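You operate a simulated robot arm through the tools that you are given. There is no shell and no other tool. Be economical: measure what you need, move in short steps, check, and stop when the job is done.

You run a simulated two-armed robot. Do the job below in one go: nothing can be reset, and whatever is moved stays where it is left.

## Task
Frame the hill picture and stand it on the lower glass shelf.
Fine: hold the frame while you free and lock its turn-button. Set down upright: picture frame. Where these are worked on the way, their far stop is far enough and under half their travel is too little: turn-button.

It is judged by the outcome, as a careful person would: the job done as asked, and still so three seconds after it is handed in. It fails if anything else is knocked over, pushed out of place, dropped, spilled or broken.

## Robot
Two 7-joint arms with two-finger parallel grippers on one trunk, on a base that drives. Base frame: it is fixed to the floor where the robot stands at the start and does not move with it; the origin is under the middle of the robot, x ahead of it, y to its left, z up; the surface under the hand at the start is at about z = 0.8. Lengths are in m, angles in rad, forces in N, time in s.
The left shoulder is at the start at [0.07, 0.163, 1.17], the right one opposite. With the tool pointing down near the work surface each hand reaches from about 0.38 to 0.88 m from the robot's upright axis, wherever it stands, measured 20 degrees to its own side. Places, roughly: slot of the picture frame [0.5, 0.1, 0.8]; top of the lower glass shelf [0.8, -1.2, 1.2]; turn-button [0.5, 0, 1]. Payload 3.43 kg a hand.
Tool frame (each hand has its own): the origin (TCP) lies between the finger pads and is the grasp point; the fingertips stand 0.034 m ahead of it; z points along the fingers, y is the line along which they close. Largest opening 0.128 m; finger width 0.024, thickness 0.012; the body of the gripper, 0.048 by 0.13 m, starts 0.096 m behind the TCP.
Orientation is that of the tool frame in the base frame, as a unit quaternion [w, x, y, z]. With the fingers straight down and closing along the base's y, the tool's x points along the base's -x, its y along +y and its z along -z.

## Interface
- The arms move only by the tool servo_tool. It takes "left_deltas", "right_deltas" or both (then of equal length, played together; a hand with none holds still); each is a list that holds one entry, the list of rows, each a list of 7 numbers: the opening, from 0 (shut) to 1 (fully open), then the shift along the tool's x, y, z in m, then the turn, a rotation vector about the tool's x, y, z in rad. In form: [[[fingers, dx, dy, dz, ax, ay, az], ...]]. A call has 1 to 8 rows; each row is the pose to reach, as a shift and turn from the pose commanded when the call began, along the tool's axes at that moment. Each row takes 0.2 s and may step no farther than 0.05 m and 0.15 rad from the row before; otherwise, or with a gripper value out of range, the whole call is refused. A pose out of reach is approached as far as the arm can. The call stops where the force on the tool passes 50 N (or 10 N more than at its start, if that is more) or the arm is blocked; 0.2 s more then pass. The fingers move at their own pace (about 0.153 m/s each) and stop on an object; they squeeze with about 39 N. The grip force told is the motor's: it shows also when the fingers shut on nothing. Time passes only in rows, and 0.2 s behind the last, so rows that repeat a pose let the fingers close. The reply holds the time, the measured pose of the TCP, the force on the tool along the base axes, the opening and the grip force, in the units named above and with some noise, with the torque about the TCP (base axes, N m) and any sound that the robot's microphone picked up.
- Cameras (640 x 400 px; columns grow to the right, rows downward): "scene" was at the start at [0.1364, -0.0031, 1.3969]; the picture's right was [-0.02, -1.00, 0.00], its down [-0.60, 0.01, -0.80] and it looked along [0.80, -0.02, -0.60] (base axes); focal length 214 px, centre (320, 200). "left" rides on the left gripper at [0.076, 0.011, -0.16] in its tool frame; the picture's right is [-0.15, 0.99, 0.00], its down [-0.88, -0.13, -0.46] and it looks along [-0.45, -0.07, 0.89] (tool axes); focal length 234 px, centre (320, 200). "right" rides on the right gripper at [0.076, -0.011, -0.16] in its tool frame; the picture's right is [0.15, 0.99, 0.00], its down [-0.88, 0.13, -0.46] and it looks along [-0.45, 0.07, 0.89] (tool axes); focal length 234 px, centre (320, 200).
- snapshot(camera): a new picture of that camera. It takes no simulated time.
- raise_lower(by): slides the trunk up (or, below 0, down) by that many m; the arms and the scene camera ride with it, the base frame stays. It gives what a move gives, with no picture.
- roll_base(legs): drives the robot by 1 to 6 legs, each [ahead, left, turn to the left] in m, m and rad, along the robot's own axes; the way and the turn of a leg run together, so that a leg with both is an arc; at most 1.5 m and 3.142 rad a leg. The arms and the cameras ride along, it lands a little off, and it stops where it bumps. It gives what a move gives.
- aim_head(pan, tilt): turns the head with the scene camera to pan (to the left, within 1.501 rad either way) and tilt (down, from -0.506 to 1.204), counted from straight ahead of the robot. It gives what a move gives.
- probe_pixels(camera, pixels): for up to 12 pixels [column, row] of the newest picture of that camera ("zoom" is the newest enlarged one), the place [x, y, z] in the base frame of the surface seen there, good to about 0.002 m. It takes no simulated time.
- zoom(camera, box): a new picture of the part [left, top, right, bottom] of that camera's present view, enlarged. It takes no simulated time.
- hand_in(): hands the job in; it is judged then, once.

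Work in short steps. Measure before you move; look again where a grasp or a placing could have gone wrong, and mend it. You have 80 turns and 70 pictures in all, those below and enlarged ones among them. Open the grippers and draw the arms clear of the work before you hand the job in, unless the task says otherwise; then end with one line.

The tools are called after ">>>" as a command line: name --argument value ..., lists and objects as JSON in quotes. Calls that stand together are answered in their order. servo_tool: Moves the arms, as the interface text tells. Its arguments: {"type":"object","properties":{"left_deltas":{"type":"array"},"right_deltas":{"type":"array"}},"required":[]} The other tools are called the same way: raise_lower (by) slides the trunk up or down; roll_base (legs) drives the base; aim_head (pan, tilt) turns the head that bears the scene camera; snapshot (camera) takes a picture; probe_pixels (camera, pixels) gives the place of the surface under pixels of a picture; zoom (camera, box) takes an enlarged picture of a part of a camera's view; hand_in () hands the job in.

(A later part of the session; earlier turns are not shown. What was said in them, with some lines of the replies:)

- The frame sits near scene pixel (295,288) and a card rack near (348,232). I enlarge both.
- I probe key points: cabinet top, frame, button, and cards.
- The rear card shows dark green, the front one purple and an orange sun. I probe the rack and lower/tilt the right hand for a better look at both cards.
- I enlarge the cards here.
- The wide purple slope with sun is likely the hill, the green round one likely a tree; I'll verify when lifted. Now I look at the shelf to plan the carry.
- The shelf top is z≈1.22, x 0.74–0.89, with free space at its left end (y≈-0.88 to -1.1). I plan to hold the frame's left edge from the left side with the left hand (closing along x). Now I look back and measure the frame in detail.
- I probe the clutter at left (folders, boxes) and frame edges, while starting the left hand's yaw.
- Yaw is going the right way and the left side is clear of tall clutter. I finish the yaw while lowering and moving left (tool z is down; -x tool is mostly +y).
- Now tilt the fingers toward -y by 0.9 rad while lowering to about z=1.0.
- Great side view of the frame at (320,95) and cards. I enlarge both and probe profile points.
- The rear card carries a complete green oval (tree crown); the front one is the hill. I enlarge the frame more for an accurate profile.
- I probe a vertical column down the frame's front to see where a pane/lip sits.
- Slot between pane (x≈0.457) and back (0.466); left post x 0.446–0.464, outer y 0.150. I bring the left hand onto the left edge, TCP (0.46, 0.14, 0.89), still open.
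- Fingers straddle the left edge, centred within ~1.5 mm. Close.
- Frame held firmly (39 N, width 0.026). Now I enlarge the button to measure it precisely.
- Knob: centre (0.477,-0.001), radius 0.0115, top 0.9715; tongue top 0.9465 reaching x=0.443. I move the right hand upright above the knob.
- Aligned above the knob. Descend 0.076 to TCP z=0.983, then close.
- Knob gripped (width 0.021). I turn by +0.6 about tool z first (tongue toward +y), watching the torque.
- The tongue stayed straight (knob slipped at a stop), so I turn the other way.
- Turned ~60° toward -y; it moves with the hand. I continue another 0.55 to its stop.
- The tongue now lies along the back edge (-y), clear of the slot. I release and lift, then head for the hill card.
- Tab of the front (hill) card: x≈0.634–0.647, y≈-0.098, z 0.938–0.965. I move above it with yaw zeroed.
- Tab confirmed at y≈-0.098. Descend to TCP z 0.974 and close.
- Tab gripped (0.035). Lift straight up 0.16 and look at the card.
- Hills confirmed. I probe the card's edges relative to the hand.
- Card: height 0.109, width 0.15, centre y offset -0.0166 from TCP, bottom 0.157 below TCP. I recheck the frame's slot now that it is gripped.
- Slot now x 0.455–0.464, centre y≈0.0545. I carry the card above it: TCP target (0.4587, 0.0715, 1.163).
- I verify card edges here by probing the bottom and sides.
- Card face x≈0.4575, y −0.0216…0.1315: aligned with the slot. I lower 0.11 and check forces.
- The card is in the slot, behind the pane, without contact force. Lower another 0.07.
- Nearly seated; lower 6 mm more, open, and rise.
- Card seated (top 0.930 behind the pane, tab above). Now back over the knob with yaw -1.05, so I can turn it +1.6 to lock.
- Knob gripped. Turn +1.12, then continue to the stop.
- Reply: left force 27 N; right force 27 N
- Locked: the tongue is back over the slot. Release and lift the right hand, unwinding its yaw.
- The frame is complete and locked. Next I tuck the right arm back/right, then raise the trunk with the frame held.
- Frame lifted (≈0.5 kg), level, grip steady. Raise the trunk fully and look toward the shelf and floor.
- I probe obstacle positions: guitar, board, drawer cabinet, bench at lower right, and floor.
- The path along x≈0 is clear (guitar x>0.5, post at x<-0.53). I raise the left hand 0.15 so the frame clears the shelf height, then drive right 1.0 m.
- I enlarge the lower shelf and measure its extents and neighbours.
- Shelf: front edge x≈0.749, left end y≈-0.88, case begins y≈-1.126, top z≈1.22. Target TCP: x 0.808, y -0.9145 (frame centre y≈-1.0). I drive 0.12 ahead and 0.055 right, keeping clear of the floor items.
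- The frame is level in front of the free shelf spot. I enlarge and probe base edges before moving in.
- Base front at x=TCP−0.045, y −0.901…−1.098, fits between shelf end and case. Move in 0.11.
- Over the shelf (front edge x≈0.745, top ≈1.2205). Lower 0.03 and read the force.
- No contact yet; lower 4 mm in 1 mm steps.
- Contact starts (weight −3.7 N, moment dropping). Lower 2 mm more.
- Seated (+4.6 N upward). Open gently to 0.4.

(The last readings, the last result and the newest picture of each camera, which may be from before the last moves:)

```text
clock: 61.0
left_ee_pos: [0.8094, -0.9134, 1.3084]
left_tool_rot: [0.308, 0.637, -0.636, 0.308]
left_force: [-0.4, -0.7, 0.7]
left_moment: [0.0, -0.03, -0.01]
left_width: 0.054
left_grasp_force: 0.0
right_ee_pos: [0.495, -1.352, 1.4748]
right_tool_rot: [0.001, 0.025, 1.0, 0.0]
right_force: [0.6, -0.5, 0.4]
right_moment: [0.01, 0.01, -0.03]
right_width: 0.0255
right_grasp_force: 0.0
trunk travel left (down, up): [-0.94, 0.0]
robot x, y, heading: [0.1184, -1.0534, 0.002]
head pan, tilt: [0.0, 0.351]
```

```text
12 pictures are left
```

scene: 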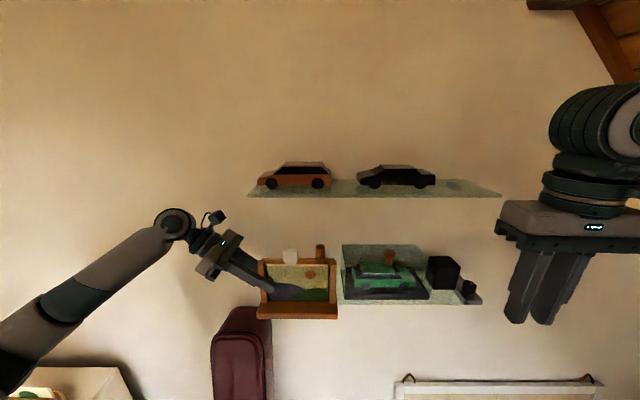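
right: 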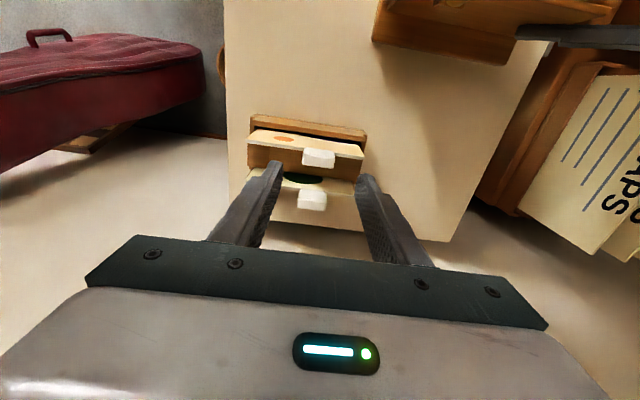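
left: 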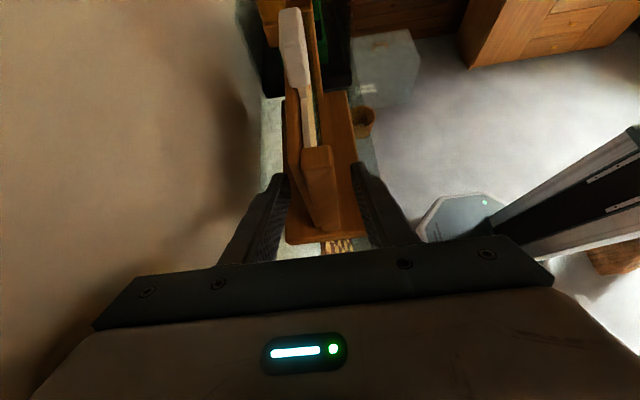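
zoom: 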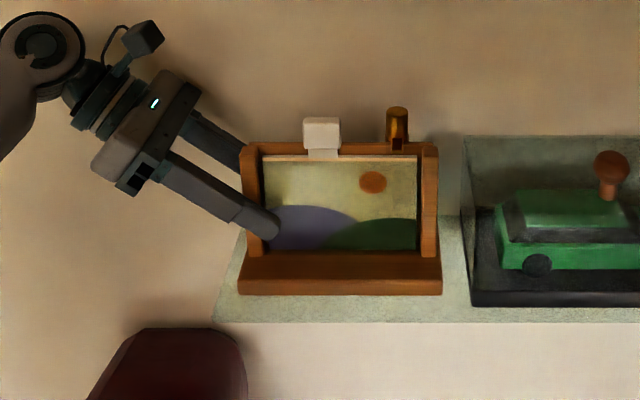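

The frame stands free, level, both fingers clear of it. I withdraw along the fingers (-tool z) by 0.15, then pull away from the wall.

>>> servo_tool --left_deltas '[[[0.42, 0, 0, -0.03, 0, 0, 0], [0.42, 0, 0, -0.07, 0, 0, 0], [0.42, 0, 0, -0.11, 0, 0, 0], [0.42, 0, 0, -0.15, 0, 0, 0], [0.42, 0, 0.04, -0.15, 0, 0, 0], [0.42, 0, 0.08, -0.15, 0, 0, 0], [0.42, 0, 0.12, -0.15, 0, 0, 0], [0.42, 0, 0.16, -0.15, 0, 0, 0]]]'

>>> roll_base --legs '[[-0.12, 0, 0]]'

>>> zoom --camera "scene" --box '[230, 140, 500, 320]'

>>> snapshot --camera "scene"

```text
clock: 62.8
left_ee_pos: [0.6465, -0.7962, 1.4043]
left_tool_rot: [-0.307, -0.636, 0.637, -0.308]
left_force: [-0.1, 1.2, -0.1]
left_moment: [-0.02, -0.03, 0.05]
left_width: 0.054
left_grasp_force: 0.0
right_ee_pos: [0.4933, -1.3508, 1.4754]
right_tool_rot: [0.002, 0.026, 1.0, 0.0]
right_force: [-0.6, 0.8, 0.6]
right_moment: [0.01, -0.02, -0.04]
right_width: 0.0258
right_grasp_force: 0.1
trunk travel left (down, up): [-0.94, 0.0]
robot x, y, heading: [0.1173, -1.0557, -0.001]
head pan, tilt: [0.0, 0.351]
```

```text
clock: 64.1
left_ee_pos: [0.5325, -0.7973, 1.4011]
left_tool_rot: [0.308, 0.638, -0.636, 0.307]
left_force: [0.0, 0.1, -0.7]
left_moment: [-0.02, 0.0, 0.0]
left_width: 0.0536
left_grasp_force: 0.0
right_ee_pos: [0.3785, -1.3509, 1.4742]
right_tool_rot: [-0.002, 0.024, 1.0, 0.0]
right_force: [0.9, -0.7, 0.5]
right_moment: [0.01, 0.04, -0.01]
right_width: 0.0258
right_grasp_force: 0.1
trunk travel left (down, up): [-0.94, 0.0]
robot x, y, heading: [-0.0012, -1.0534, 0.001]
head pan, tilt: [0.0, 0.351]
```

```text
2.22 times, centred on (365, 230) of scene
```

zoom: 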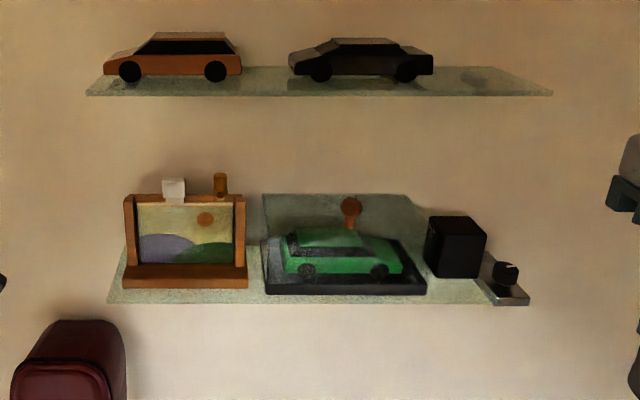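

```text
10 pictures are left
```

scene: 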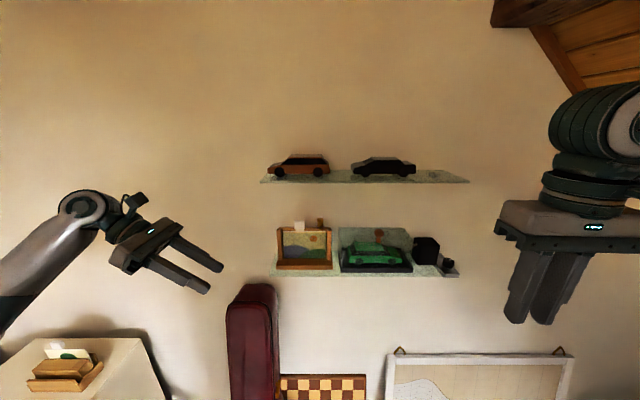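

All stands as wanted; I open both grippers fully and take one close look at the turn-button.

>>> servo_tool --left_deltas '[[[1, 0, 0, 0, 0, 0, 0], [1, 0, 0, 0, 0, 0, 0], [1, 0, 0, 0, 0, 0, 0]]]' --right_deltas '[[[1, 0, 0, 0, 0, 0, 0], [1, 0, 0, 0, 0, 0, 0], [1, 0, 0, 0, 0, 0, 0]]]'

>>> zoom --camera "scene" --box '[265, 210, 345, 280]'

```text
clock: 64.9
left_ee_pos: [0.5271, -0.798, 1.4033]
left_tool_rot: [0.307, 0.637, -0.636, 0.308]
left_force: [0.5, -0.4, 0.1]
left_moment: [-0.01, -0.01, 0.0]
left_width: 0.1279
left_grasp_force: 0.1
right_ee_pos: [0.372, -1.3518, 1.4756]
right_tool_rot: [0.0, 0.025, 1.0, 0.0]
right_force: [-0.3, -0.5, 0.6]
right_moment: [0.02, 0.03, 0.02]
right_width: 0.1281
right_grasp_force: 0.0
trunk travel left (down, up): [-0.94, 0.0]
robot x, y, heading: [0.0004, -1.0571, -0.002]
head pan, tilt: [0.0, 0.351]
```

```text
5.71 times, centred on (305, 245) of scene
```

zoom: 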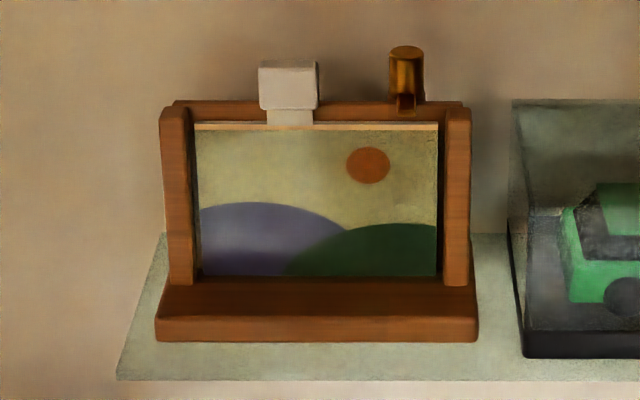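

The framed picture stands upright, locked, on the lower shelf; hand in.

>>> hand_in

```text
The job is handed in.
```

The hill picture is in its frame with the turn-button locked, and the frame stands upright on the left end of the lower glass shelf. Nothing else was disturbed that I could see, and the job is handed in.
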